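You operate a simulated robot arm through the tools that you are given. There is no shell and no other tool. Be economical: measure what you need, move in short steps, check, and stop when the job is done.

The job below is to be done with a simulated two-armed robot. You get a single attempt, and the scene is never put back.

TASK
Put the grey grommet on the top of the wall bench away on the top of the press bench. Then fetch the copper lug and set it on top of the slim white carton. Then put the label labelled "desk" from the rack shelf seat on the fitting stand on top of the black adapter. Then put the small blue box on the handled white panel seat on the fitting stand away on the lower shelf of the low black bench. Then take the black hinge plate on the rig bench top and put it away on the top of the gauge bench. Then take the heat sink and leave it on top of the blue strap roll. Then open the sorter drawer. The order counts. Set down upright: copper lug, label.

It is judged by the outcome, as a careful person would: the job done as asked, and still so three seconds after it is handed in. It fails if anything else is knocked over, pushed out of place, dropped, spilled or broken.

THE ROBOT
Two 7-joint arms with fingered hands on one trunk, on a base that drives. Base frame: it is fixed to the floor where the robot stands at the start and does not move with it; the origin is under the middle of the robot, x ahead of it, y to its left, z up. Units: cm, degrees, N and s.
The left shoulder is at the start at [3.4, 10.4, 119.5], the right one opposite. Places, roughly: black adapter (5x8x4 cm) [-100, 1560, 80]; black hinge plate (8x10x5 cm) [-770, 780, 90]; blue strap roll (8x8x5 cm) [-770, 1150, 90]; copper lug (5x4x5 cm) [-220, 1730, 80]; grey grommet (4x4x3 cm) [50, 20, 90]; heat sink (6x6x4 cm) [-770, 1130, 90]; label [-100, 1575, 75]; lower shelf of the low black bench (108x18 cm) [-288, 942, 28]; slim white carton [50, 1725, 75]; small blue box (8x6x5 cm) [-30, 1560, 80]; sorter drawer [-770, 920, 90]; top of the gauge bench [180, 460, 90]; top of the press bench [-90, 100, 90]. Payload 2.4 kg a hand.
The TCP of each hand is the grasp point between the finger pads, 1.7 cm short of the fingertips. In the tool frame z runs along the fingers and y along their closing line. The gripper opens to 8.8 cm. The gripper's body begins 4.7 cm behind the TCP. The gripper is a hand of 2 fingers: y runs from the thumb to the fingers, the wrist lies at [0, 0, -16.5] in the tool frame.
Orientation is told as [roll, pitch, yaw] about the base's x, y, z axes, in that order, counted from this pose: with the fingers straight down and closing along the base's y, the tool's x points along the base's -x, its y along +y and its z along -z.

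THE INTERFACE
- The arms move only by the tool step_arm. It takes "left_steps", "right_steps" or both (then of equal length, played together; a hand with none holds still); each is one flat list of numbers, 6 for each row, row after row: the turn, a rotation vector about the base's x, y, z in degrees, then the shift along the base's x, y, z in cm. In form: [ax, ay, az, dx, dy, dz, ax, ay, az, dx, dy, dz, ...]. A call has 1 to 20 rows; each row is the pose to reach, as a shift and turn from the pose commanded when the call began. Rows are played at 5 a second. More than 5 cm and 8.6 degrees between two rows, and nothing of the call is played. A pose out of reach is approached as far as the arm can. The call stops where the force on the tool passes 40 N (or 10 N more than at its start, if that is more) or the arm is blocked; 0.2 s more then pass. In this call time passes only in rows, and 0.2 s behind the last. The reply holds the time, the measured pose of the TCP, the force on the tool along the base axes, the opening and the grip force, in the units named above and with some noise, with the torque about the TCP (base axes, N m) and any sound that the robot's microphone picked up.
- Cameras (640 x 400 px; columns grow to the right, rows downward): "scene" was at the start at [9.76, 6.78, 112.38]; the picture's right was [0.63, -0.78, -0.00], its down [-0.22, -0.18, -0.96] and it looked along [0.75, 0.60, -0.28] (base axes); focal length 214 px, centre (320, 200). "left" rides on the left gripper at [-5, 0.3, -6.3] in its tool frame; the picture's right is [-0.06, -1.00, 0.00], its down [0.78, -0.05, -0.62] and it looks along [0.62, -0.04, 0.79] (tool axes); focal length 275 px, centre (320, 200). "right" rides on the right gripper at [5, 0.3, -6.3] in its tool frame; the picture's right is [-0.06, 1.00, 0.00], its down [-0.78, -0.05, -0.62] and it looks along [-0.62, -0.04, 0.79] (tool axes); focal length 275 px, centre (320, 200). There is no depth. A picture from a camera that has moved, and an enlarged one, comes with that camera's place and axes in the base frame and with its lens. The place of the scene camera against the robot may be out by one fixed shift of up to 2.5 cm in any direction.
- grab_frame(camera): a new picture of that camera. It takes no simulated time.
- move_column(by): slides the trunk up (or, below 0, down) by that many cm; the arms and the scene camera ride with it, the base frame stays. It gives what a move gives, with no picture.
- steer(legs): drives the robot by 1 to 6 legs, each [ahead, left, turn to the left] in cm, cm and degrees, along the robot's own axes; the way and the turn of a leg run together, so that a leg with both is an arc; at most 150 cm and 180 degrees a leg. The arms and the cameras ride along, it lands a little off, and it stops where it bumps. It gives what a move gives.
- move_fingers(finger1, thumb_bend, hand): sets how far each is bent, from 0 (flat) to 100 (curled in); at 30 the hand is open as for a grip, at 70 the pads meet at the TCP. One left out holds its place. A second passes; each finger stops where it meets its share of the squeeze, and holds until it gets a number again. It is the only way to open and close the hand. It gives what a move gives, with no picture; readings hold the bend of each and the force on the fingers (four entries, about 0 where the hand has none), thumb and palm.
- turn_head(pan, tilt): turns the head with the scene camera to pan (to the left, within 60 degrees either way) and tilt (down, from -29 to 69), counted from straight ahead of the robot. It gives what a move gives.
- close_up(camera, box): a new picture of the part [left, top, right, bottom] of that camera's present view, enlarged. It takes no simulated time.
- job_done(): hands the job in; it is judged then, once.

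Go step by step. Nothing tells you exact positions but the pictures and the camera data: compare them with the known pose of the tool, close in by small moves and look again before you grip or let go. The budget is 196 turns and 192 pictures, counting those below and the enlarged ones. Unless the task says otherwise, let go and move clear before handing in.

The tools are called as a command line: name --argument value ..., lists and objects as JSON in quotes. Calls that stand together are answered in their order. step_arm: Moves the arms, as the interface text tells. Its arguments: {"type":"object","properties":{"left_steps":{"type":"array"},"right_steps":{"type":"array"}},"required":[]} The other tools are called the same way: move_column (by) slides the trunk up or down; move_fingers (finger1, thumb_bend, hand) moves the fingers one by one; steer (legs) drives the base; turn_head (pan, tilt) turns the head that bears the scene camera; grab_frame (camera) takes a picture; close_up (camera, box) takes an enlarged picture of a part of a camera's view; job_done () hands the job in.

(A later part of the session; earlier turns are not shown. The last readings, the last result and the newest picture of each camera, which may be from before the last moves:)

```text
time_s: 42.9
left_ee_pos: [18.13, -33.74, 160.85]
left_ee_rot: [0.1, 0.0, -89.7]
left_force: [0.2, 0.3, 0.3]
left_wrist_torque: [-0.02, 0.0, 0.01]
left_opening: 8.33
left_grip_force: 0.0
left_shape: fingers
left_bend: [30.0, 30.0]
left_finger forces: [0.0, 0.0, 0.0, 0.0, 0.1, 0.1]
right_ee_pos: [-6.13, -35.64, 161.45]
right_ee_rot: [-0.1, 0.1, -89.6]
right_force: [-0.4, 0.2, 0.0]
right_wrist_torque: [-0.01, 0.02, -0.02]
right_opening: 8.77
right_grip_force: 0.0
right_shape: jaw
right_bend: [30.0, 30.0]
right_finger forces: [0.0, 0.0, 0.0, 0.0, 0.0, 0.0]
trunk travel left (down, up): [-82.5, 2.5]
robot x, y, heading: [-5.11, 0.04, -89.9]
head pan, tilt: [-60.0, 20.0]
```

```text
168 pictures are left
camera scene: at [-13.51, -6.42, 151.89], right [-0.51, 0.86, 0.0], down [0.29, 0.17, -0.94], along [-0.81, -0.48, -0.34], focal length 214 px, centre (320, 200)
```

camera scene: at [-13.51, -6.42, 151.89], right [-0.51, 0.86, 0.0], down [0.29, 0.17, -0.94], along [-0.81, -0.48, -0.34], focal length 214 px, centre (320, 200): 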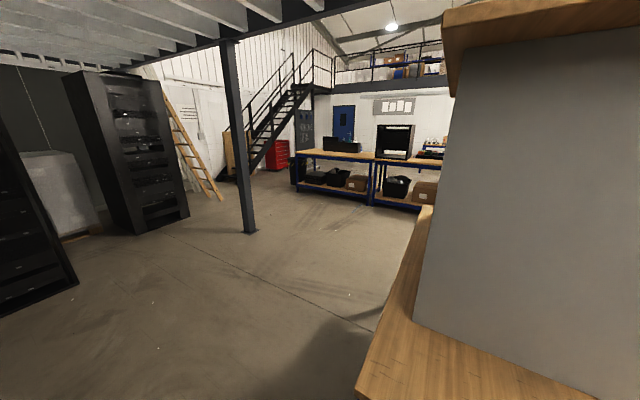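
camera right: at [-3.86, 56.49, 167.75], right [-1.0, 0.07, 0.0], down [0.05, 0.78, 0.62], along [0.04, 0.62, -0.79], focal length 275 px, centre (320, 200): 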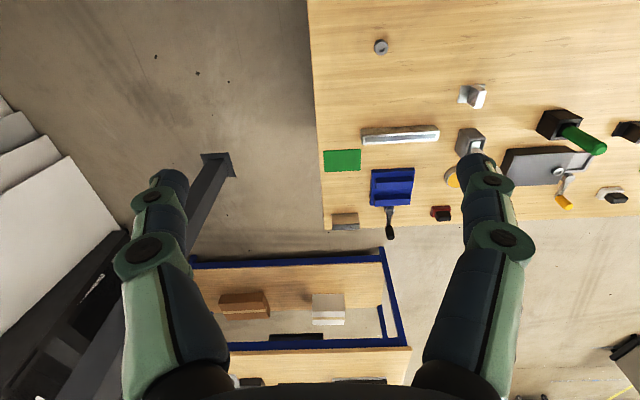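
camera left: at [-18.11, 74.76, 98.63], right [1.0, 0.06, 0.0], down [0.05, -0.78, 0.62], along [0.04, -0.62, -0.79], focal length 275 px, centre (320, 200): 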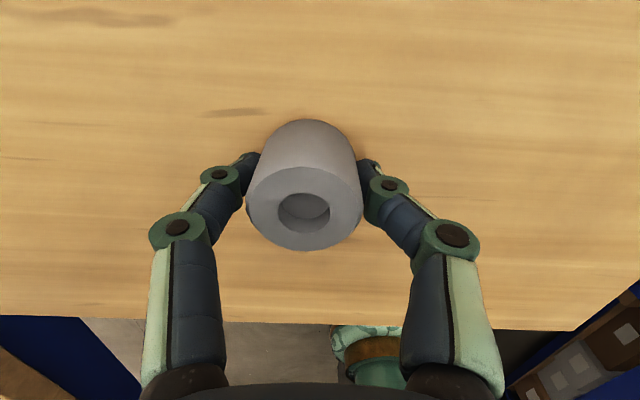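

The grommet rests fine on the press bench. The exit is open toward -y then -x; I'll drive out that way around the bench row and look.

steer --legs '[[62, 0, 0], [0, 0, -90], [150, 0, 0], [60, 0, 0]]'

turn_head --pan 0 --tilt 15

grab_frame --camera "scene"

turn_head --pan -60 --tilt 15

grab_frame --camera "scene"

```text
time_s: 60.1
left_ee_pos: [-247.25, -88.79, 160.94]
left_ee_rot: [0.1, 0.0, -178.7]
left_force: [-0.4, -0.6, 0.5]
left_wrist_torque: [0.03, 0.0, 0.01]
left_opening: 8.34
left_grip_force: 0.1
left_shape: fingers
left_bend: [30.0, 30.0]
left_finger forces: [0.0, 0.1, 0.1, 0.0, 0.0, 0.0]
right_ee_pos: [-249.6, -64.64, 161.44]
right_ee_rot: [0.0, 0.0, -178.7]
right_force: [-0.1, -0.4, 0.0]
right_wrist_torque: [0.01, 0.02, 0.01]
right_opening: 8.77
right_grip_force: 0.2
right_shape: jaw
right_bend: [30.0, 30.0]
right_finger forces: [0.0, 0.0, 0.0, 0.0, 0.1, 0.1]
trunk travel left (down, up): [-82.5, 2.5]
robot x, y, heading: [-213.62, -65.23, -178.6]
head pan, tilt: [-60.0, 20.0]
```

```text
time_s: 61.4
left_ee_pos: [-247.14, -88.69, 160.86]
left_ee_rot: [-0.1, 0.0, -178.7]
left_force: [0.2, -1.2, 0.4]
left_wrist_torque: [-0.02, 0.01, 0.0]
left_opening: 8.33
left_grip_force: 0.0
left_shape: fingers
left_bend: [30.0, 30.0]
left_finger forces: [0.1, 0.1, 0.0, 0.0, 0.0, 0.0]
right_ee_pos: [-249.49, -64.67, 161.39]
right_ee_rot: [0.0, 0.0, -178.6]
right_force: [-0.2, -0.1, 0.1]
right_wrist_torque: [-0.02, 0.02, 0.0]
right_opening: 8.78
right_grip_force: 0.1
right_shape: jaw
right_bend: [30.0, 30.0]
right_finger forces: [0.0, 0.0, 0.0, 0.0, 0.0, 0.0]
trunk travel left (down, up): [-82.5, 2.5]
robot x, y, heading: [-213.71, -64.86, -178.9]
head pan, tilt: [0.0, 15.0]
```

```text
167 pictures are left
camera scene: at [-226.25, -64.42, 152.7], right [-0.02, 1.0, 0.0], down [0.26, 0.01, -0.97], along [-0.97, -0.02, -0.26], focal length 214 px, centre (320, 200)
```

scene: 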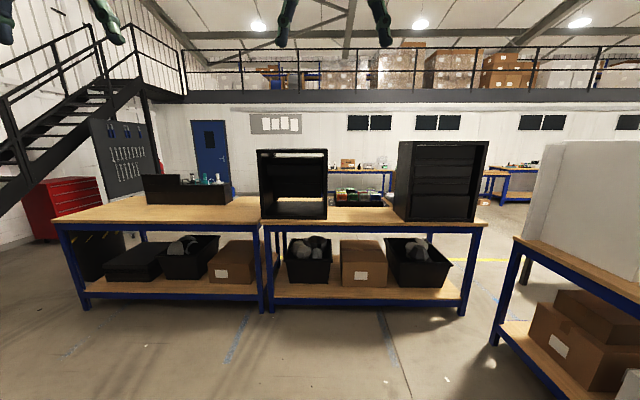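

```text
time_s: 62.7
left_ee_pos: [-247.12, -88.79, 160.94]
left_ee_rot: [0.0, 0.1, -178.7]
left_force: [0.3, -0.2, -0.5]
left_wrist_torque: [-0.02, 0.01, 0.0]
left_opening: 8.36
left_grip_force: 0.0
left_shape: fingers
left_bend: [30.0, 30.0]
left_finger forces: [0.0, 0.0, 0.0, 0.0, 0.1, 0.1]
right_ee_pos: [-249.5, -64.67, 161.5]
right_ee_rot: [0.0, 0.0, -178.7]
right_force: [-0.6, 0.0, -0.4]
right_wrist_torque: [0.0, 0.02, -0.02]
right_opening: 8.76
right_grip_force: 0.0
right_shape: jaw
right_bend: [30.0, 30.0]
right_finger forces: [0.1, 0.0, 0.0, 0.0, 0.0, 0.0]
trunk travel left (down, up): [-82.5, 2.5]
robot x, y, heading: [-213.98, -64.89, -178.6]
head pan, tilt: [-60.0, 15.0]
```

```text
166 pictures are left
camera scene: at [-221.79, -56.25, 152.7], right [0.85, 0.52, 0.0], down [0.14, -0.22, -0.97], along [-0.5, 0.82, -0.26], focal length 214 px, centre (320, 200)
```

scene: 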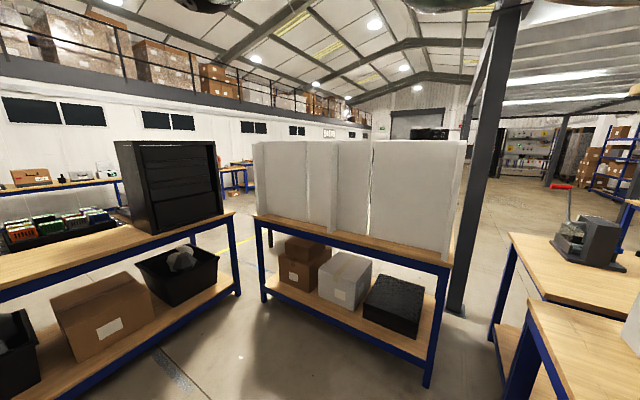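

North is blocked here by benches nearly touching; the open way is around the left end of the two black-bin benches. I'll drive there and look.

steer --legs '[[70, 0, -1.3], [0, 150, 0], [0, 140, 0]]'

turn_head --pan 0 --tilt 20

grab_frame --camera "scene"

turn_head --pan -55 --tilt 15

grab_frame --camera "scene"

```text
time_s: 80.1
left_ee_pos: [-319.53, -377.98, 160.99]
left_ee_rot: [-0.1, 0.0, 179.2]
left_force: [-0.9, 0.0, 0.1]
left_wrist_torque: [-0.02, -0.01, 0.03]
left_opening: 8.35
left_grip_force: 0.1
left_shape: fingers
left_bend: [30.0, 30.0]
left_finger forces: [0.0, 0.0, 0.0, 0.0, 0.0, 0.0]
right_ee_pos: [-320.89, -353.75, 161.43]
right_ee_rot: [0.0, -0.1, 179.1]
right_force: [0.4, 0.0, 0.4]
right_wrist_torque: [-0.01, 0.0, -0.03]
right_opening: 8.8
right_grip_force: 0.1
right_shape: jaw
right_bend: [30.0, 30.0]
right_finger forces: [0.1, 0.1, 0.1, 0.1, 0.0, 0.1]
trunk travel left (down, up): [-82.5, 2.5]
robot x, y, heading: [-285.07, -355.66, 179.0]
head pan, tilt: [-60.0, 15.0]
```

```text
time_s: 81.4
left_ee_pos: [-319.59, -378.0, 160.85]
left_ee_rot: [0.0, 0.0, 179.0]
left_force: [-0.2, 0.2, 0.3]
left_wrist_torque: [0.03, -0.01, -0.01]
left_opening: 8.33
left_grip_force: 0.1
left_shape: fingers
left_bend: [30.0, 30.0]
left_finger forces: [0.0, 0.1, 0.1, 0.1, 0.1, 0.1]
right_ee_pos: [-320.96, -353.76, 161.37]
right_ee_rot: [0.0, 0.0, 179.1]
right_force: [-0.4, -0.4, 1.1]
right_wrist_torque: [-0.03, 0.0, -0.02]
right_opening: 8.78
right_grip_force: 0.2
right_shape: jaw
right_bend: [30.0, 30.0]
right_finger forces: [0.1, 0.0, 0.0, 0.1, 0.0, 0.1]
trunk travel left (down, up): [-82.5, 2.5]
robot x, y, heading: [-285.2, -355.36, 179.1]
head pan, tilt: [0.0, 20.0]
```

```text
165 pictures are left
camera scene: at [-297.67, -354.5, 151.89], right [0.02, 1.0, 0.0], down [0.34, -0.01, -0.94], along [-0.94, 0.02, -0.34], focal length 214 px, centre (320, 200)
```

scene: 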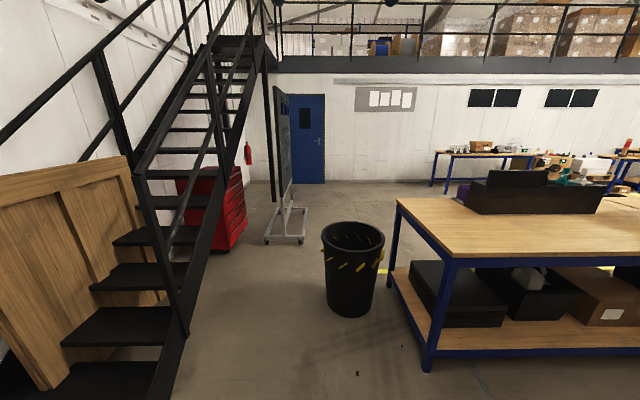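

```text
time_s: 82.7
left_ee_pos: [-319.51, -377.98, 160.98]
left_ee_rot: [-0.1, 0.1, 179.1]
left_force: [-0.9, 0.5, -0.4]
left_wrist_torque: [0.01, 0.02, 0.01]
left_opening: 8.37
left_grip_force: 0.0
left_shape: fingers
left_bend: [30.0, 30.0]
left_finger forces: [0.1, 0.0, 0.0, 0.0, 0.0, 0.0]
right_ee_pos: [-320.85, -353.75, 161.39]
right_ee_rot: [0.0, 0.0, 179.0]
right_force: [-1.2, -0.9, 0.1]
right_wrist_torque: [-0.02, 0.04, -0.03]
right_opening: 8.78
right_grip_force: 0.1
right_shape: jaw
right_bend: [30.0, 30.0]
right_finger forces: [0.0, 0.1, 0.0, 0.1, 0.0, 0.0]
trunk travel left (down, up): [-82.5, 2.5]
robot x, y, heading: [-285.05, -355.71, 178.9]
head pan, tilt: [-55.0, 15.0]
```

```text
164 pictures are left
camera scene: at [-293.61, -346.93, 152.7], right [0.83, 0.56, 0.0], down [0.15, -0.21, -0.97], along [-0.54, 0.8, -0.26], focal length 214 px, centre (320, 200)
```

scene: 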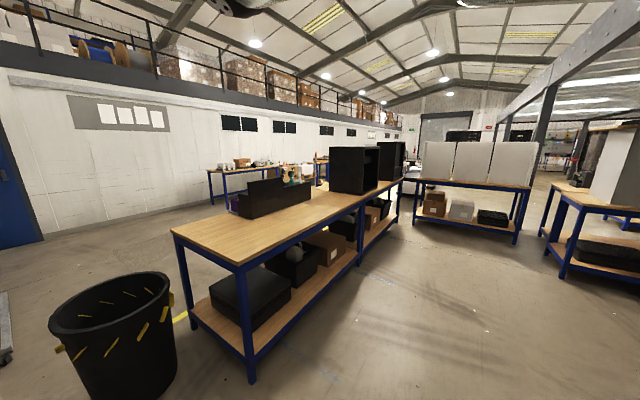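

The lane between the bin and stairs is about 1 m wide. I'll face north, centre in it, sidestep left past the bin, and look north.

steer --legs '[[0, 0, -89], [-46, 0, 0], [0, 150, 0], [0, 67, 0]]'

turn_head --pan 0 --tilt 15

grab_frame --camera "scene"

turn_head --pan 55 --tilt 25

grab_frame --camera "scene"

```text
time_s: 88.2
left_ee_pos: [-317.39, -343.16, 160.91]
left_ee_rot: [-0.1, -0.2, 101.3]
left_force: [-0.2, 0.6, 0.0]
left_wrist_torque: [0.01, 0.0, 0.03]
left_opening: 8.35
left_grip_force: 0.0
left_shape: fingers
left_bend: [30.0, 30.0]
left_finger forces: [0.0, 0.0, 0.0, 0.0, 0.0, 0.0]
right_ee_pos: [-293.97, -336.61, 161.43]
right_ee_rot: [-0.2, -0.3, 101.3]
right_force: [0.0, -0.3, -0.2]
right_wrist_torque: [0.02, -0.03, 0.0]
right_opening: 8.8
right_grip_force: 0.0
right_shape: jaw
right_bend: [30.0, 30.0]
right_finger forces: [0.0, 0.0, 0.0, 0.1, 0.0, 0.0]
trunk travel left (down, up): [-82.5, 2.5]
robot x, y, heading: [-287.85, -371.93, 101.4]
head pan, tilt: [-55.0, 15.0]
stopped in leg 2: the robot was blocked; the commanded pose is now the measured one
```

```text
time_s: 89.5
left_ee_pos: [-317.1, -342.59, 160.85]
left_ee_rot: [0.0, 0.1, 101.4]
left_force: [-0.3, -0.7, -0.5]
left_wrist_torque: [0.0, 0.02, 0.01]
left_opening: 8.35
left_grip_force: 0.1
left_shape: fingers
left_bend: [30.0, 30.0]
left_finger forces: [0.0, 0.1, 0.0, 0.0, 0.0, 0.0]
right_ee_pos: [-293.68, -336.08, 161.4]
right_ee_rot: [0.0, 0.0, 101.3]
right_force: [-0.1, -0.1, 0.1]
right_wrist_torque: [0.01, 0.01, 0.0]
right_opening: 8.8
right_grip_force: 0.1
right_shape: jaw
right_bend: [30.0, 30.0]
right_finger forces: [0.1, 0.0, 0.0, 0.1, 0.1, 0.0]
trunk travel left (down, up): [-82.5, 2.5]
robot x, y, heading: [-287.57, -371.22, 101.3]
head pan, tilt: [0.0, 15.0]
```

```text
163 pictures are left
camera scene: at [-290.82, -358.72, 152.7], right [0.98, 0.2, 0.0], down [0.05, -0.25, -0.97], along [-0.19, 0.95, -0.26], focal length 214 px, centre (320, 200)
```

scene: 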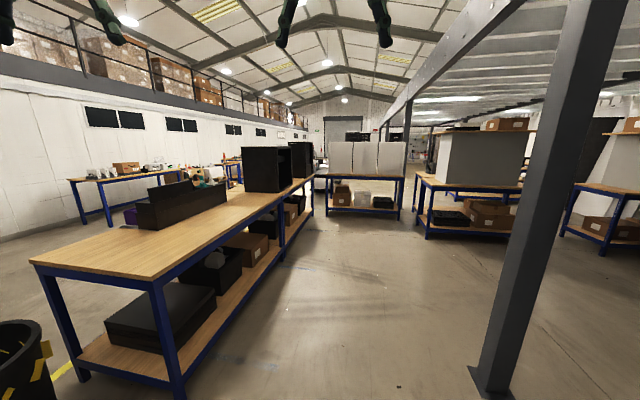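

```text
time_s: 90.7
left_ee_pos: [-317.13, -342.62, 160.95]
left_ee_rot: [0.1, 0.0, 101.3]
left_force: [-1.0, 0.0, 0.5]
left_wrist_torque: [0.01, -0.01, 0.0]
left_opening: 8.35
left_grip_force: 0.1
left_shape: fingers
left_bend: [30.0, 30.0]
left_finger forces: [0.1, 0.0, 0.1, 0.0, 0.0, 0.0]
right_ee_pos: [-293.8, -336.2, 161.4]
right_ee_rot: [-0.1, -0.1, 101.3]
right_force: [0.2, 0.4, 0.0]
right_wrist_torque: [-0.02, 0.02, 0.0]
right_opening: 8.77
right_grip_force: 0.1
right_shape: jaw
right_bend: [30.0, 30.0]
right_finger forces: [0.0, 0.0, 0.0, 0.0, 0.1, 0.1]
trunk travel left (down, up): [-82.5, 2.5]
robot x, y, heading: [-287.79, -371.26, 101.5]
head pan, tilt: [55.0, 25.0]
```

```text
162 pictures are left
camera scene: at [-297.44, -364.23, 151.08], right [0.4, 0.92, 0.0], down [0.39, -0.17, -0.91], along [-0.83, 0.36, -0.42], focal length 214 px, centre (320, 200)
```

scene: 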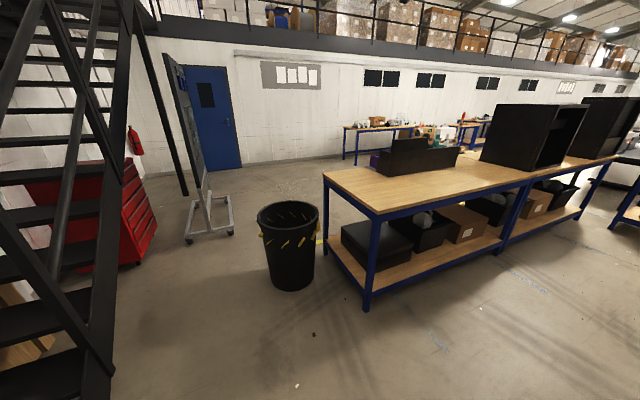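

I was blocked while backing; something stands behind me. I'll ease forward a bit and look back with the hand cameras.

steer --legs '[[8, 0, 0]]'

grab_frame --camera "left"

steer --legs '[[0, 15, 0], [0, 0, 90]]'

turn_head --pan 60 --tilt 30

grab_frame --camera "scene"

```text
time_s: 91.8
left_ee_pos: [-318.73, -334.7, 160.72]
left_ee_rot: [0.0, 0.1, 101.3]
left_force: [0.7, 0.9, 0.3]
left_wrist_torque: [-0.01, 0.01, 0.01]
left_opening: 8.38
left_grip_force: 0.1
left_shape: fingers
left_bend: [30.0, 30.0]
left_finger forces: [0.0, 0.1, 0.1, 0.0, 0.1, 0.0]
right_ee_pos: [-295.39, -328.11, 161.39]
right_ee_rot: [0.0, 0.1, 101.3]
right_force: [0.3, -0.2, -0.6]
right_wrist_torque: [-0.02, 0.03, -0.02]
right_opening: 8.77
right_grip_force: 0.1
right_shape: jaw
right_bend: [30.0, 30.0]
right_finger forces: [0.0, 0.0, 0.0, 0.0, 0.0, 0.0]
trunk travel left (down, up): [-82.5, 2.5]
robot x, y, heading: [-289.66, -363.76, 101.3]
head pan, tilt: [55.0, 25.0]
```

```text
161 pictures are left
camera left: at [-320.14, -329.9, 167.2], right [0.97, 0.26, 0.0], down [0.2, -0.76, 0.62], along [0.16, -0.6, -0.78], focal length 275 px, centre (320, 200)
```

left: 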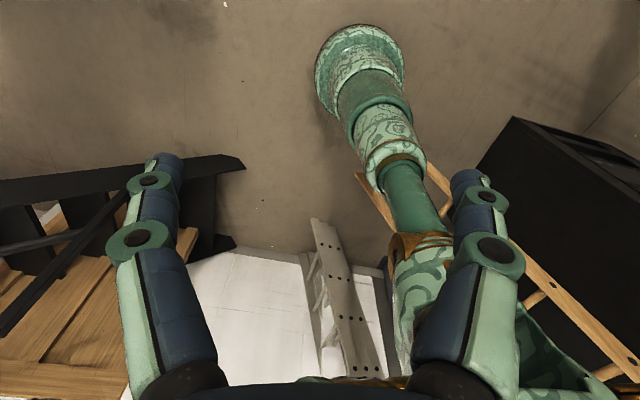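

```text
time_s: 97.0
left_ee_pos: [-332.65, -396.08, 160.94]
left_ee_rot: [0.1, 0.1, -168.0]
left_force: [1.4, -0.6, -0.1]
left_wrist_torque: [0.01, -0.01, 0.03]
left_opening: 8.37
left_grip_force: 0.0
left_shape: fingers
left_bend: [30.0, 30.0]
left_finger forces: [0.0, 0.0, 0.0, 0.0, 0.0, 0.1]
right_ee_pos: [-339.29, -372.7, 161.38]
right_ee_rot: [0.0, 0.0, -168.0]
right_force: [0.4, 0.6, 0.0]
right_wrist_torque: [-0.02, -0.02, -0.01]
right_opening: 8.82
right_grip_force: 0.1
right_shape: jaw
right_bend: [30.0, 30.0]
right_finger forces: [0.1, 0.0, 0.0, 0.0, 0.0, 0.0]
trunk travel left (down, up): [-82.5, 2.5]
robot x, y, heading: [-304.5, -366.39, -168.1]
head pan, tilt: [55.0, 25.0]
```

```text
time_s: 97.7
left_ee_pos: [-332.52, -396.07, 160.87]
left_ee_rot: [0.1, 0.0, -167.9]
left_force: [-0.4, -0.4, -0.5]
left_wrist_torque: [0.0, 0.0, 0.02]
left_opening: 8.37
left_grip_force: 0.1
left_shape: fingers
left_bend: [30.0, 30.0]
left_finger forces: [0.0, 0.0, 0.0, 0.0, 0.0, 0.0]
right_ee_pos: [-339.31, -372.59, 161.34]
right_ee_rot: [0.0, -0.1, -168.0]
right_force: [0.3, -0.1, 0.2]
right_wrist_torque: [0.03, 0.0, -0.01]
right_opening: 8.78
right_grip_force: 0.1
right_shape: jaw
right_bend: [30.0, 30.0]
right_finger forces: [0.1, 0.0, 0.1, 0.0, 0.0, 0.0]
trunk travel left (down, up): [-82.5, 2.5]
robot x, y, heading: [-304.07, -366.7, -168.1]
head pan, tilt: [60.0, 30.0]
```

```text
160 pictures are left
camera scene: at [-310.07, -374.74, 150.28], right [-0.95, 0.31, 0.0], down [0.15, 0.48, -0.87], along [-0.27, -0.82, -0.5], focal length 214 px, centre (320, 200)
```

scene: 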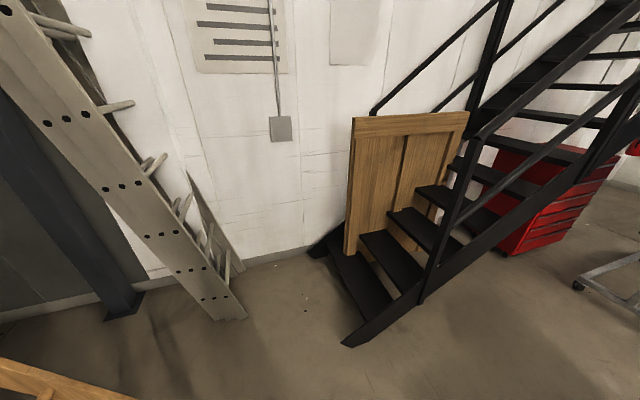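

The ladders and stairs still stand. I'll move a bit west first, then take the lane between the bin and the stairs.

steer --legs '[[0, 0, -101.9], [0, 40, 0], [-31, 0, 0], [0, 80, 0], [0, 80, 0]]'

turn_head --pan 0 --tilt 15

grab_frame --camera "scene"

turn_head --pan 55 --tilt 30

grab_frame --camera "scene"

```text
time_s: 113.8
left_ee_pos: [-525.97, -368.17, 160.96]
left_ee_rot: [0.0, 0.1, 91.4]
left_force: [-0.1, 0.6, 0.8]
left_wrist_torque: [0.01, -0.04, 0.02]
left_opening: 8.36
left_grip_force: 0.1
left_shape: fingers
left_bend: [30.0, 30.0]
left_finger forces: [0.0, 0.0, 0.0, 0.0, 0.1, 0.0]
right_ee_pos: [-501.92, -365.89, 161.32]
right_ee_rot: [-0.1, -0.1, 91.4]
right_force: [0.0, -0.1, -1.1]
right_wrist_torque: [0.01, 0.03, 0.02]
right_opening: 8.81
right_grip_force: 0.1
right_shape: jaw
right_bend: [30.0, 30.0]
right_finger forces: [0.0, 0.0, 0.0, 0.0, 0.0, 0.0]
trunk travel left (down, up): [-82.5, 2.5]
robot x, y, heading: [-502.12, -401.41, 91.3]
head pan, tilt: [60.0, 30.0]
```

```text
time_s: 115.1
left_ee_pos: [-526.08, -368.26, 160.9]
left_ee_rot: [0.1, 0.1, 91.3]
left_force: [-0.2, -0.3, 0.5]
left_wrist_torque: [0.0, 0.01, -0.02]
left_opening: 8.35
left_grip_force: 0.1
left_shape: fingers
left_bend: [30.0, 30.0]
left_finger forces: [0.0, 0.0, 0.0, 0.0, 0.0, 0.0]
right_ee_pos: [-501.65, -365.87, 161.31]
right_ee_rot: [0.1, 0.0, 91.4]
right_force: [0.4, -0.6, -0.6]
right_wrist_torque: [0.02, 0.01, 0.01]
right_opening: 8.81
right_grip_force: 0.1
right_shape: jaw
right_bend: [30.0, 30.0]
right_finger forces: [0.1, 0.0, 0.1, 0.1, 0.0, 0.0]
trunk travel left (down, up): [-82.5, 2.5]
robot x, y, heading: [-501.99, -401.21, 91.7]
head pan, tilt: [0.0, 15.0]
```

```text
159 pictures are left
camera scene: at [-502.98, -388.69, 152.7], right [1.0, 0.03, 0.0], down [0.01, -0.26, -0.97], along [-0.02, 0.97, -0.26], focal length 214 px, centre (320, 200)
```

scene: 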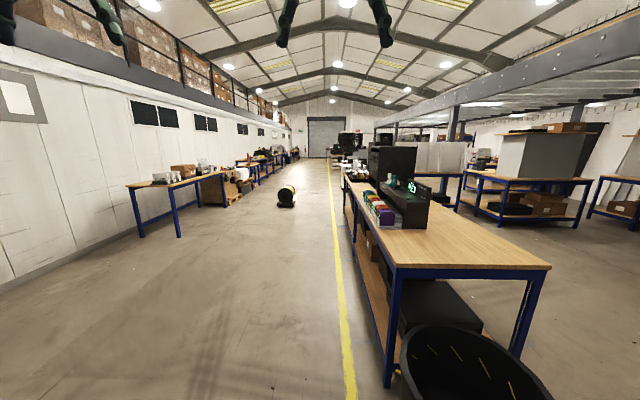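

```text
time_s: 116.4
left_ee_pos: [-526.0, -368.21, 160.88]
left_ee_rot: [0.1, 0.1, 91.4]
left_force: [-0.8, -0.1, -0.7]
left_wrist_torque: [-0.02, -0.02, 0.04]
left_opening: 8.34
left_grip_force: 0.0
left_shape: fingers
left_bend: [30.0, 30.0]
left_finger forces: [0.0, 0.1, 0.0, 0.1, 0.0, 0.0]
right_ee_pos: [-501.83, -365.76, 161.39]
right_ee_rot: [0.0, 0.0, 91.5]
right_force: [0.1, 0.8, 0.1]
right_wrist_torque: [-0.02, -0.02, 0.02]
right_opening: 8.8
right_grip_force: 0.0
right_shape: jaw
right_bend: [30.0, 30.0]
right_finger forces: [0.0, 0.0, 0.1, 0.0, 0.0, 0.0]
trunk travel left (down, up): [-82.5, 2.5]
robot x, y, heading: [-502.41, -401.44, 91.3]
head pan, tilt: [55.0, 30.0]
```

```text
158 pictures are left
camera scene: at [-510.28, -393.02, 150.28], right [0.55, 0.83, 0.0], down [0.42, -0.28, -0.87], along [-0.72, 0.48, -0.5], focal length 214 px, centre (320, 200)
```

scene: 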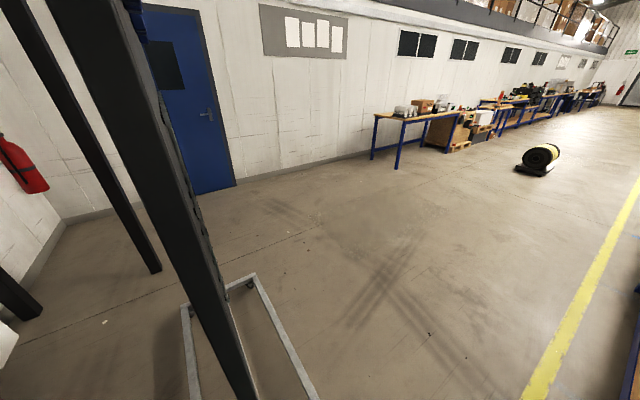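

The main aisle north is open. Driving along it left of the yellow line.

steer --legs '[[150, 0, -0.5], [150, 0, 0], [150, 0, 0], [150, 0, 0], [150, 0, 0], [150, 0, -0.8]]'

turn_head --pan 0 --tilt 15

grab_frame --camera "scene"

turn_head --pan -55 --tilt 15

grab_frame --camera "scene"

```text
time_s: 158.9
left_ee_pos: [-539.2, 532.3, 160.93]
left_ee_rot: [0.1, 0.2, 90.1]
left_force: [-0.2, -0.1, 0.2]
left_wrist_torque: [0.03, 0.02, 0.02]
left_opening: 8.33
left_grip_force: 0.0
left_shape: fingers
left_bend: [30.0, 30.0]
left_finger forces: [0.1, 0.1, 0.0, 0.0, 0.0, 0.0]
right_ee_pos: [-514.98, 534.19, 161.4]
right_ee_rot: [0.0, 0.0, 89.9]
right_force: [-0.1, -0.2, 0.0]
right_wrist_torque: [-0.02, 0.0, -0.01]
right_opening: 8.78
right_grip_force: 0.2
right_shape: jaw
right_bend: [30.0, 30.0]
right_finger forces: [0.0, 0.1, 0.1, 0.0, 0.1, 0.0]
trunk travel left (down, up): [-82.5, 2.5]
robot x, y, heading: [-515.97, 498.24, 90.0]
head pan, tilt: [55.0, 30.0]
```

```text
time_s: 160.2
left_ee_pos: [-539.18, 532.43, 160.82]
left_ee_rot: [0.2, 0.1, 90.0]
left_force: [-1.4, 1.0, 0.3]
left_wrist_torque: [0.01, -0.01, 0.03]
left_opening: 8.36
left_grip_force: 0.1
left_shape: fingers
left_bend: [30.0, 30.0]
left_finger forces: [0.1, 0.0, 0.0, 0.1, 0.2, 0.0]
right_ee_pos: [-514.93, 534.18, 161.33]
right_ee_rot: [-0.1, 0.1, 89.9]
right_force: [-1.3, -0.2, 0.5]
right_wrist_torque: [0.0, -0.01, 0.01]
right_opening: 8.78
right_grip_force: 0.0
right_shape: jaw
right_bend: [30.0, 30.0]
right_finger forces: [0.0, 0.0, 0.0, 0.1, 0.1, 0.0]
trunk travel left (down, up): [-82.5, 2.5]
robot x, y, heading: [-516.14, 498.75, 90.1]
head pan, tilt: [0.0, 15.0]
```

```text
157 pictures are left
camera scene: at [-516.79, 511.31, 152.7], right [1.0, 0.0, 0.0], down [0.0, -0.26, -0.97], along [0.0, 0.97, -0.26], focal length 214 px, centre (320, 200)
```

scene: 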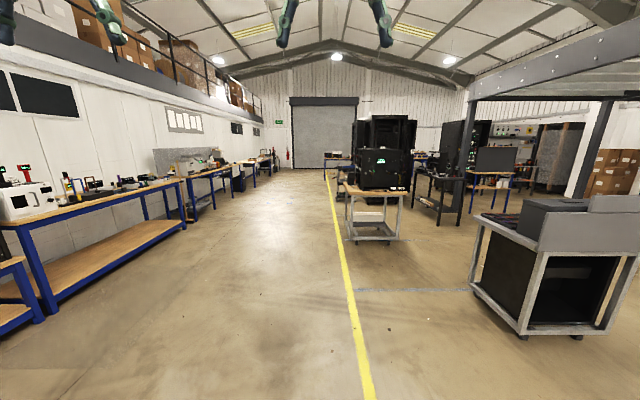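

```text
time_s: 161.4
left_ee_pos: [-539.15, 532.45, 160.89]
left_ee_rot: [0.1, 0.1, 90.0]
left_force: [-0.6, -0.5, 0.2]
left_wrist_torque: [-0.02, 0.0, -0.01]
left_opening: 8.39
left_grip_force: 0.1
left_shape: fingers
left_bend: [30.0, 30.0]
left_finger forces: [0.0, 0.0, 0.0, 0.0, 0.0, 0.0]
right_ee_pos: [-514.98, 534.11, 161.35]
right_ee_rot: [0.0, 0.0, 89.9]
right_force: [0.4, -0.4, -0.2]
right_wrist_torque: [0.03, 0.0, 0.02]
right_opening: 8.81
right_grip_force: 0.1
right_shape: jaw
right_bend: [30.0, 30.0]
right_finger forces: [0.0, 0.0, 0.1, 0.0, 0.0, 0.0]
trunk travel left (down, up): [-82.5, 2.5]
robot x, y, heading: [-516.09, 498.47, 89.8]
head pan, tilt: [-55.0, 15.0]
```

```text
156 pictures are left
camera scene: at [-509.13, 507.34, 152.7], right [0.57, -0.82, 0.0], down [-0.21, -0.15, -0.97], along [0.79, 0.55, -0.26], focal length 214 px, centre (320, 200)
```

scene: 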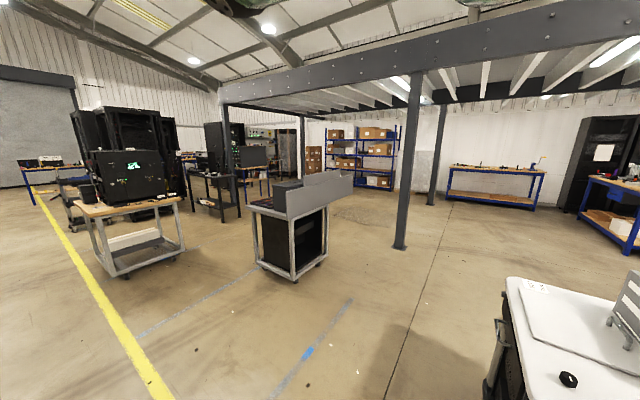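

Aisle continues clear. Driving further north.

steer --legs '[[150, 20, 0], [150, 0, 0], [150, 0, 0], [150, 0, 0], [120, 0, 0]]'

turn_head --pan 0 --tilt 15

grab_frame --camera "scene"

turn_head --pan -55 --tilt 15

grab_frame --camera "scene"

```text
refused: leg 1 is longer than a leg can be; nothing moved
```

```text
time_s: 162.7
left_ee_pos: [-539.23, 532.41, 160.87]
left_ee_rot: [0.0, 0.1, 90.1]
left_force: [-0.3, -0.3, 0.2]
left_wrist_torque: [-0.01, -0.02, -0.02]
left_opening: 8.34
left_grip_force: 0.0
left_shape: fingers
left_bend: [30.0, 30.0]
left_finger forces: [0.0, 0.0, 0.0, 0.1, 0.0, 0.0]
right_ee_pos: [-514.95, 534.13, 161.3]
right_ee_rot: [0.0, 0.0, 89.8]
right_force: [0.3, -0.7, -0.3]
right_wrist_torque: [0.0, 0.0, 0.0]
right_opening: 8.77
right_grip_force: 0.0
right_shape: jaw
right_bend: [30.0, 30.0]
right_finger forces: [0.0, 0.1, 0.0, 0.0, 0.1, 0.0]
trunk travel left (down, up): [-82.5, 2.5]
robot x, y, heading: [-516.35, 498.63, 90.2]
head pan, tilt: [0.0, 15.0]
```

```text
155 pictures are left
camera scene: at [-516.77, 511.32, 152.7], right [1.0, 0.0, 0.0], down [0.0, -0.26, -0.97], along [0.0, 0.97, -0.26], focal length 214 px, centre (320, 200)
```

scene: 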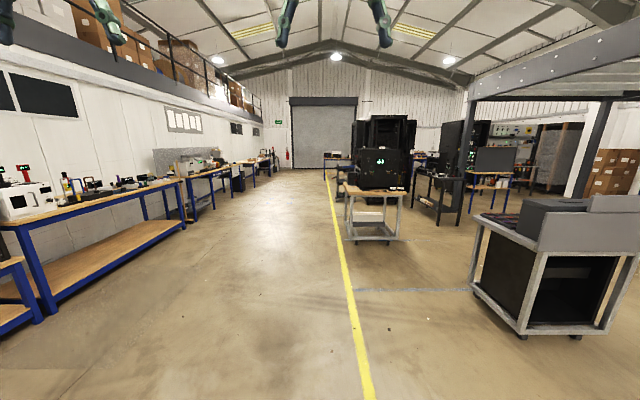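

```text
time_s: 163.9
left_ee_pos: [-539.09, 532.43, 160.91]
left_ee_rot: [0.1, 0.1, 90.0]
left_force: [-0.2, -0.2, -0.5]
left_wrist_torque: [-0.01, 0.03, -0.02]
left_opening: 8.34
left_grip_force: 0.1
left_shape: fingers
left_bend: [30.0, 30.0]
left_finger forces: [0.0, 0.0, 0.1, 0.0, 0.0, 0.0]
right_ee_pos: [-514.93, 534.14, 161.27]
right_ee_rot: [0.1, 0.0, 89.9]
right_force: [-0.6, 0.3, -0.1]
right_wrist_torque: [0.03, -0.01, -0.04]
right_opening: 8.8
right_grip_force: 0.1
right_shape: jaw
right_bend: [30.0, 30.0]
right_finger forces: [0.0, 0.1, 0.0, 0.1, 0.0, 0.0]
trunk travel left (down, up): [-82.5, 2.5]
robot x, y, heading: [-516.35, 498.14, 90.2]
head pan, tilt: [-55.0, 15.0]
```

```text
154 pictures are left
camera scene: at [-509.13, 507.34, 152.7], right [0.57, -0.82, 0.0], down [-0.21, -0.15, -0.97], along [0.79, 0.55, -0.26], focal length 214 px, centre (320, 200)
```

scene: 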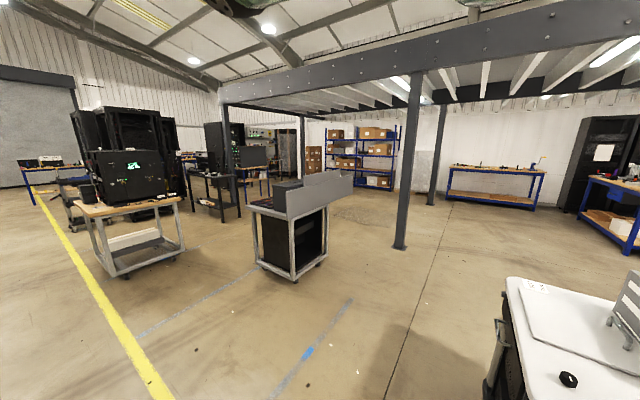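

The leg was slightly too long; resending it split.

steer --legs '[[145, 20, 0], [150, 0, 0], [150, 0, 0], [150, 0, 0], [130, 0, 0]]'

turn_head --pan 0 --tilt 15

grab_frame --camera "scene"

turn_head --pan -55 --tilt 15

grab_frame --camera "scene"

```text
time_s: 198.3
left_ee_pos: [-555.05, 1255.76, 160.89]
left_ee_rot: [0.1, 0.1, 89.6]
left_force: [-0.1, -0.7, 0.0]
left_wrist_torque: [0.01, 0.02, -0.02]
left_opening: 8.34
left_grip_force: 0.0
left_shape: fingers
left_bend: [30.0, 30.0]
left_finger forces: [0.0, 0.0, 0.0, 0.0, 0.0, 0.0]
right_ee_pos: [-530.78, 1257.38, 161.31]
right_ee_rot: [0.0, 0.0, 89.6]
right_force: [0.2, -0.1, 0.5]
right_wrist_torque: [0.01, 0.0, 0.0]
right_opening: 8.76
right_grip_force: 0.1
right_shape: jaw
right_bend: [30.0, 30.0]
right_finger forces: [0.1, 0.1, 0.1, 0.0, 0.0, 0.0]
trunk travel left (down, up): [-82.5, 2.5]
robot x, y, heading: [-532.45, 1221.32, 89.7]
head pan, tilt: [-55.0, 15.0]
```

```text
time_s: 199.5
left_ee_pos: [-555.05, 1255.71, 160.96]
left_ee_rot: [0.1, 0.1, 89.8]
left_force: [0.8, -0.3, 0.2]
left_wrist_torque: [0.03, 0.04, 0.01]
left_opening: 8.34
left_grip_force: 0.0
left_shape: fingers
left_bend: [30.0, 30.0]
left_finger forces: [0.0, 0.0, 0.1, 0.0, 0.0, 0.0]
right_ee_pos: [-530.78, 1257.45, 161.39]
right_ee_rot: [0.0, 0.0, 89.5]
right_force: [-0.4, -0.2, 0.3]
right_wrist_torque: [-0.03, -0.02, 0.01]
right_opening: 8.8
right_grip_force: 0.0
right_shape: jaw
right_bend: [30.0, 30.0]
right_finger forces: [0.0, 0.0, 0.0, 0.1, 0.0, 0.0]
trunk travel left (down, up): [-82.5, 2.5]
robot x, y, heading: [-532.13, 1221.16, 89.6]
head pan, tilt: [0.0, 15.0]
```

```text
153 pictures are left
camera scene: at [-532.73, 1234.54, 152.7], right [1.0, -0.01, 0.0], down [0.0, -0.26, -0.97], along [0.01, 0.97, -0.26], focal length 214 px, centre (320, 200)
```

scene: 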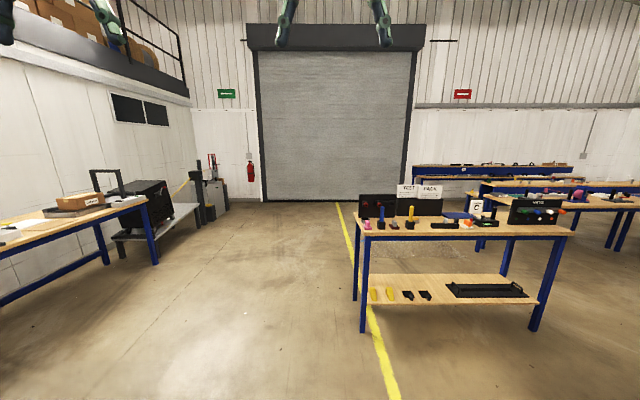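

```text
time_s: 200.8
left_ee_pos: [-555.07, 1255.71, 160.88]
left_ee_rot: [0.1, 0.2, 89.7]
left_force: [-1.0, -0.4, 1.0]
left_wrist_torque: [0.0, 0.01, 0.02]
left_opening: 8.35
left_grip_force: 0.1
left_shape: fingers
left_bend: [30.0, 30.0]
left_finger forces: [0.1, 0.0, 0.0, 0.0, 0.1, 0.0]
right_ee_pos: [-530.82, 1257.22, 161.48]
right_ee_rot: [0.0, 0.1, 89.5]
right_force: [0.7, -0.7, -0.9]
right_wrist_torque: [0.0, 0.0, -0.02]
right_opening: 8.77
right_grip_force: 0.1
right_shape: jaw
right_bend: [30.0, 30.0]
right_finger forces: [0.0, 0.0, 0.0, 0.1, 0.0, 0.0]
trunk travel left (down, up): [-82.5, 2.5]
robot x, y, heading: [-532.35, 1221.67, 89.6]
head pan, tilt: [-55.0, 15.0]
```

```text
152 pictures are left
camera scene: at [-525.11, 1230.52, 152.7], right [0.57, -0.82, 0.0], down [-0.21, -0.15, -0.97], along [0.79, 0.55, -0.26], focal length 214 px, centre (320, 200)
```

scene: 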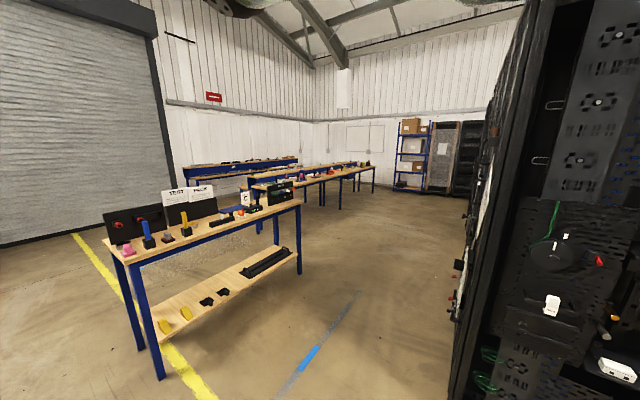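

I'm at the north end: a front bench, a middle row and a far bench by the wall. I'll go up past the front bench's left side and look east.

steer --legs '[[148, 22, 0], [150, 0, 0], [120, 0, 0], [0, 0, -60]]'

turn_head --pan 0 --tilt 15

grab_frame --camera "scene"

turn_head --pan -45 --tilt 15

grab_frame --camera "scene"

```text
time_s: 223.5
left_ee_pos: [-536.6, 1675.32, 160.91]
left_ee_rot: [0.2, 0.2, 30.1]
left_force: [0.4, -0.5, -0.1]
left_wrist_torque: [0.02, 0.01, 0.03]
left_opening: 8.35
left_grip_force: 0.0
left_shape: fingers
left_bend: [30.0, 30.0]
left_finger forces: [0.0, 0.1, 0.0, 0.0, 0.0, 0.0]
right_ee_pos: [-523.08, 1655.31, 161.34]
right_ee_rot: [0.0, 0.0, 30.0]
right_force: [0.7, 0.3, 0.1]
right_wrist_torque: [-0.03, 0.02, -0.03]
right_opening: 8.79
right_grip_force: 0.1
right_shape: jaw
right_bend: [30.0, 30.0]
right_finger forces: [0.0, 0.0, 0.0, 0.1, 0.0, 0.1]
trunk travel left (down, up): [-82.5, 2.5]
robot x, y, heading: [-554.67, 1638.12, 30.1]
head pan, tilt: [-55.0, 15.0]
```

```text
time_s: 224.7
left_ee_pos: [-536.65, 1675.4, 160.89]
left_ee_rot: [0.1, 0.1, 30.1]
left_force: [0.3, 0.0, -0.3]
left_wrist_torque: [-0.03, -0.02, 0.03]
left_opening: 8.36
left_grip_force: 0.0
left_shape: fingers
left_bend: [30.0, 30.0]
left_finger forces: [0.0, 0.0, 0.1, 0.0, 0.0, 0.0]
right_ee_pos: [-522.96, 1655.31, 161.41]
right_ee_rot: [0.0, -0.1, 29.9]
right_force: [0.2, 0.6, 0.5]
right_wrist_torque: [-0.02, -0.01, 0.01]
right_opening: 8.79
right_grip_force: 0.1
right_shape: jaw
right_bend: [30.0, 30.0]
right_finger forces: [0.0, 0.0, 0.0, 0.1, 0.0, 0.0]
trunk travel left (down, up): [-82.5, 2.5]
robot x, y, heading: [-554.7, 1638.69, 30.0]
head pan, tilt: [0.0, 15.0]
```

```text
151 pictures are left
camera scene: at [-544.65, 1645.43, 152.7], right [0.5, -0.87, 0.0], down [-0.22, -0.13, -0.97], along [0.84, 0.48, -0.26], focal length 214 px, centre (320, 200)
```

scene: 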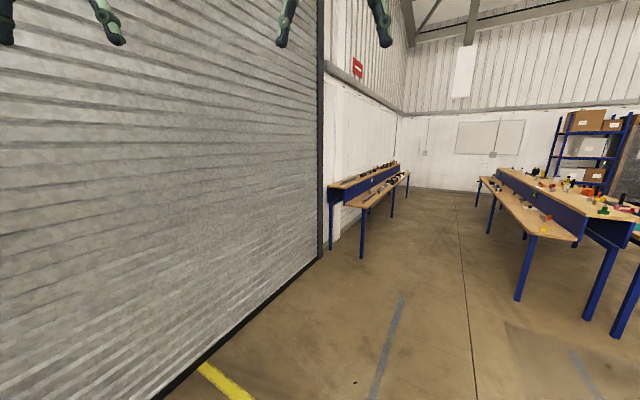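

```text
time_s: 225.9
left_ee_pos: [-536.69, 1675.38, 160.92]
left_ee_rot: [0.1, 0.1, 30.1]
left_force: [0.4, -0.3, 0.1]
left_wrist_torque: [-0.03, -0.03, 0.0]
left_opening: 8.36
left_grip_force: 0.1
left_shape: fingers
left_bend: [30.0, 30.0]
left_finger forces: [0.1, 0.0, 0.0, 0.1, 0.1, 0.1]
right_ee_pos: [-522.96, 1655.19, 161.32]
right_ee_rot: [0.0, -0.1, 29.9]
right_force: [0.2, -0.5, 0.2]
right_wrist_torque: [0.03, 0.03, 0.01]
right_opening: 8.77
right_grip_force: 0.1
right_shape: jaw
right_bend: [30.0, 30.0]
right_finger forces: [0.1, 0.1, 0.1, 0.0, 0.0, 0.0]
trunk travel left (down, up): [-82.5, 2.5]
robot x, y, heading: [-554.68, 1638.4, 30.2]
head pan, tilt: [-45.0, 15.0]
```

```text
150 pictures are left
camera scene: at [-543.63, 1638.68, 152.39], right [-0.22, -0.98, 0.0], down [-0.28, 0.06, -0.96], along [0.93, -0.21, -0.29], focal length 214 px, centre (320, 200)
```

scene: 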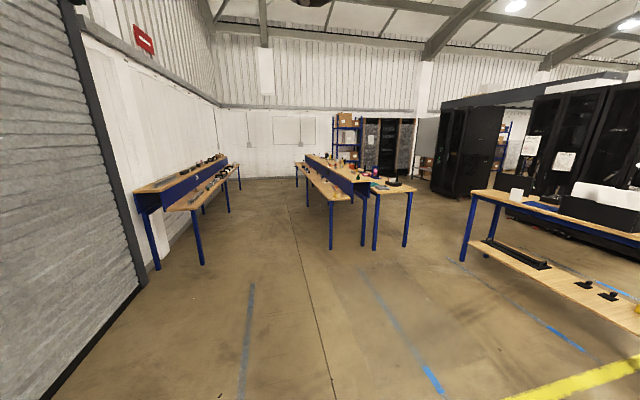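

The lug should be on the wall bench's low front table, aisle between y≈1575 and 1720. Driving east into the aisle, then facing north and lowering the trunk.

steer --legs '[[0, 0, -30], [149, 7, 0], [150, 0, 0], [50, 0, 0], [0, 0, 90]]'

turn_head --pan 0 --tilt 40

grab_frame --camera "scene"

grab_frame --camera "left"

```text
time_s: 248.1
left_ee_pos: [-228.51, 1682.9, 160.99]
left_ee_rot: [0.0, 0.2, 89.8]
left_force: [0.1, 0.3, 1.0]
left_wrist_torque: [-0.05, 0.0, 0.03]
left_opening: 8.36
left_grip_force: 0.0
left_shape: fingers
left_bend: [30.0, 30.0]
left_finger forces: [0.1, 0.0, 0.1, 0.0, 0.0, 0.1]
right_ee_pos: [-204.38, 1684.53, 161.38]
right_ee_rot: [0.0, 0.0, 89.6]
right_force: [0.3, 0.8, -0.5]
right_wrist_torque: [-0.02, 0.02, -0.03]
right_opening: 8.78
right_grip_force: 0.1
right_shape: jaw
right_bend: [30.0, 30.0]
right_finger forces: [0.0, 0.0, 0.0, 0.0, 0.1, 0.1]
trunk travel left (down, up): [-82.5, 2.5]
robot x, y, heading: [-206.06, 1648.71, 89.8]
head pan, tilt: [-45.0, 15.0]
```

```text
time_s: 249.2
left_ee_pos: [-228.61, 1682.74, 160.97]
left_ee_rot: [0.1, 0.0, 89.9]
left_force: [-0.6, 0.0, 0.2]
left_wrist_torque: [-0.03, -0.04, 0.0]
left_opening: 8.35
left_grip_force: 0.1
left_shape: fingers
left_bend: [30.0, 30.0]
left_finger forces: [0.0, 0.0, 0.0, 0.0, 0.1, 0.0]
right_ee_pos: [-204.2, 1684.58, 161.3]
right_ee_rot: [0.0, 0.0, 89.7]
right_force: [-0.1, 0.0, 0.0]
right_wrist_torque: [-0.01, -0.01, -0.01]
right_opening: 8.77
right_grip_force: 0.0
right_shape: jaw
right_bend: [30.0, 30.0]
right_finger forces: [0.0, 0.0, 0.0, 0.0, 0.0, 0.0]
trunk travel left (down, up): [-82.5, 2.5]
robot x, y, heading: [-205.9, 1648.5, 90.0]
head pan, tilt: [0.0, 40.0]
```

```text
149 pictures are left
camera scene: at [-206.2, 1660.87, 148.75], right [1.0, 0.0, 0.0], down [0.0, -0.64, -0.77], along [0.0, 0.77, -0.64], focal length 214 px, centre (320, 200)
```

scene: 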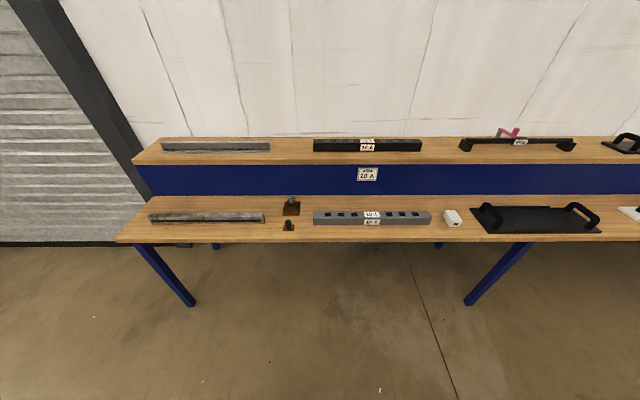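

```text
148 pictures are left
camera left: at [-228.96, 1687.74, 167.23], right [1.0, 0.06, 0.0], down [0.05, -0.78, 0.62], along [0.03, -0.62, -0.79], focal length 275 px, centre (320, 200)
```

left: 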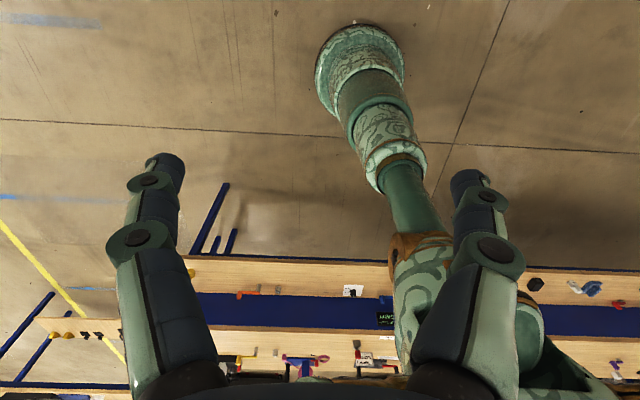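

The low table edge is at y≈1721. Two small things near x≈-220; zooming in.

close_up --camera "scene" --box '[230, 180, 350, 255]'

grab_frame --camera "right"

```text
5.33 times, centred on (290, 218) of scene
camera zoom: at [-206.2, 1660.87, 148.75], right [1.0, 0.0, 0.0], down [0.0, -0.64, -0.77], along [0.0, 0.77, -0.64], focal length 1144 px, centre (480, 107)
```

zoom: 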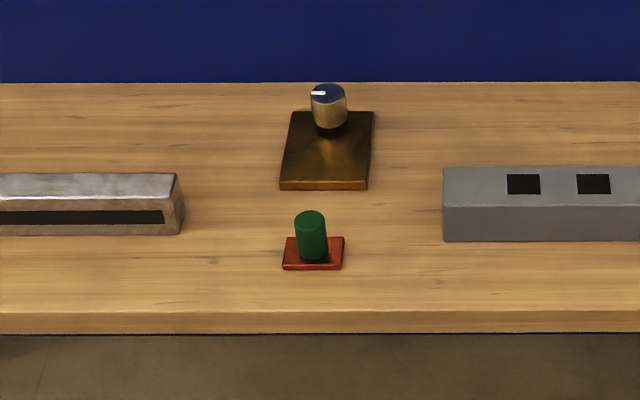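

```text
146 pictures are left
camera right: at [-204.68, 1679.5, 167.73], right [-1.0, 0.07, 0.0], down [0.05, 0.78, 0.62], along [0.04, 0.62, -0.79], focal length 275 px, centre (320, 200)
```

right: 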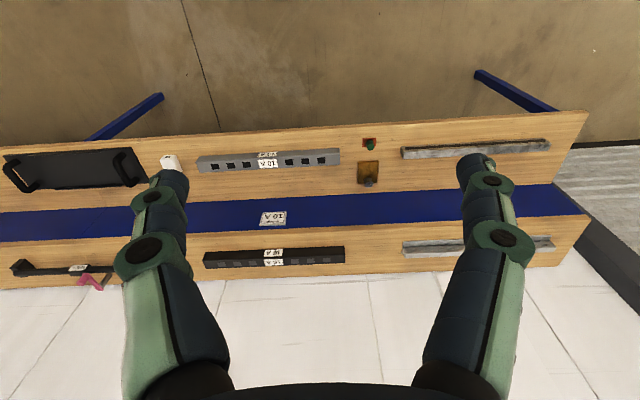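

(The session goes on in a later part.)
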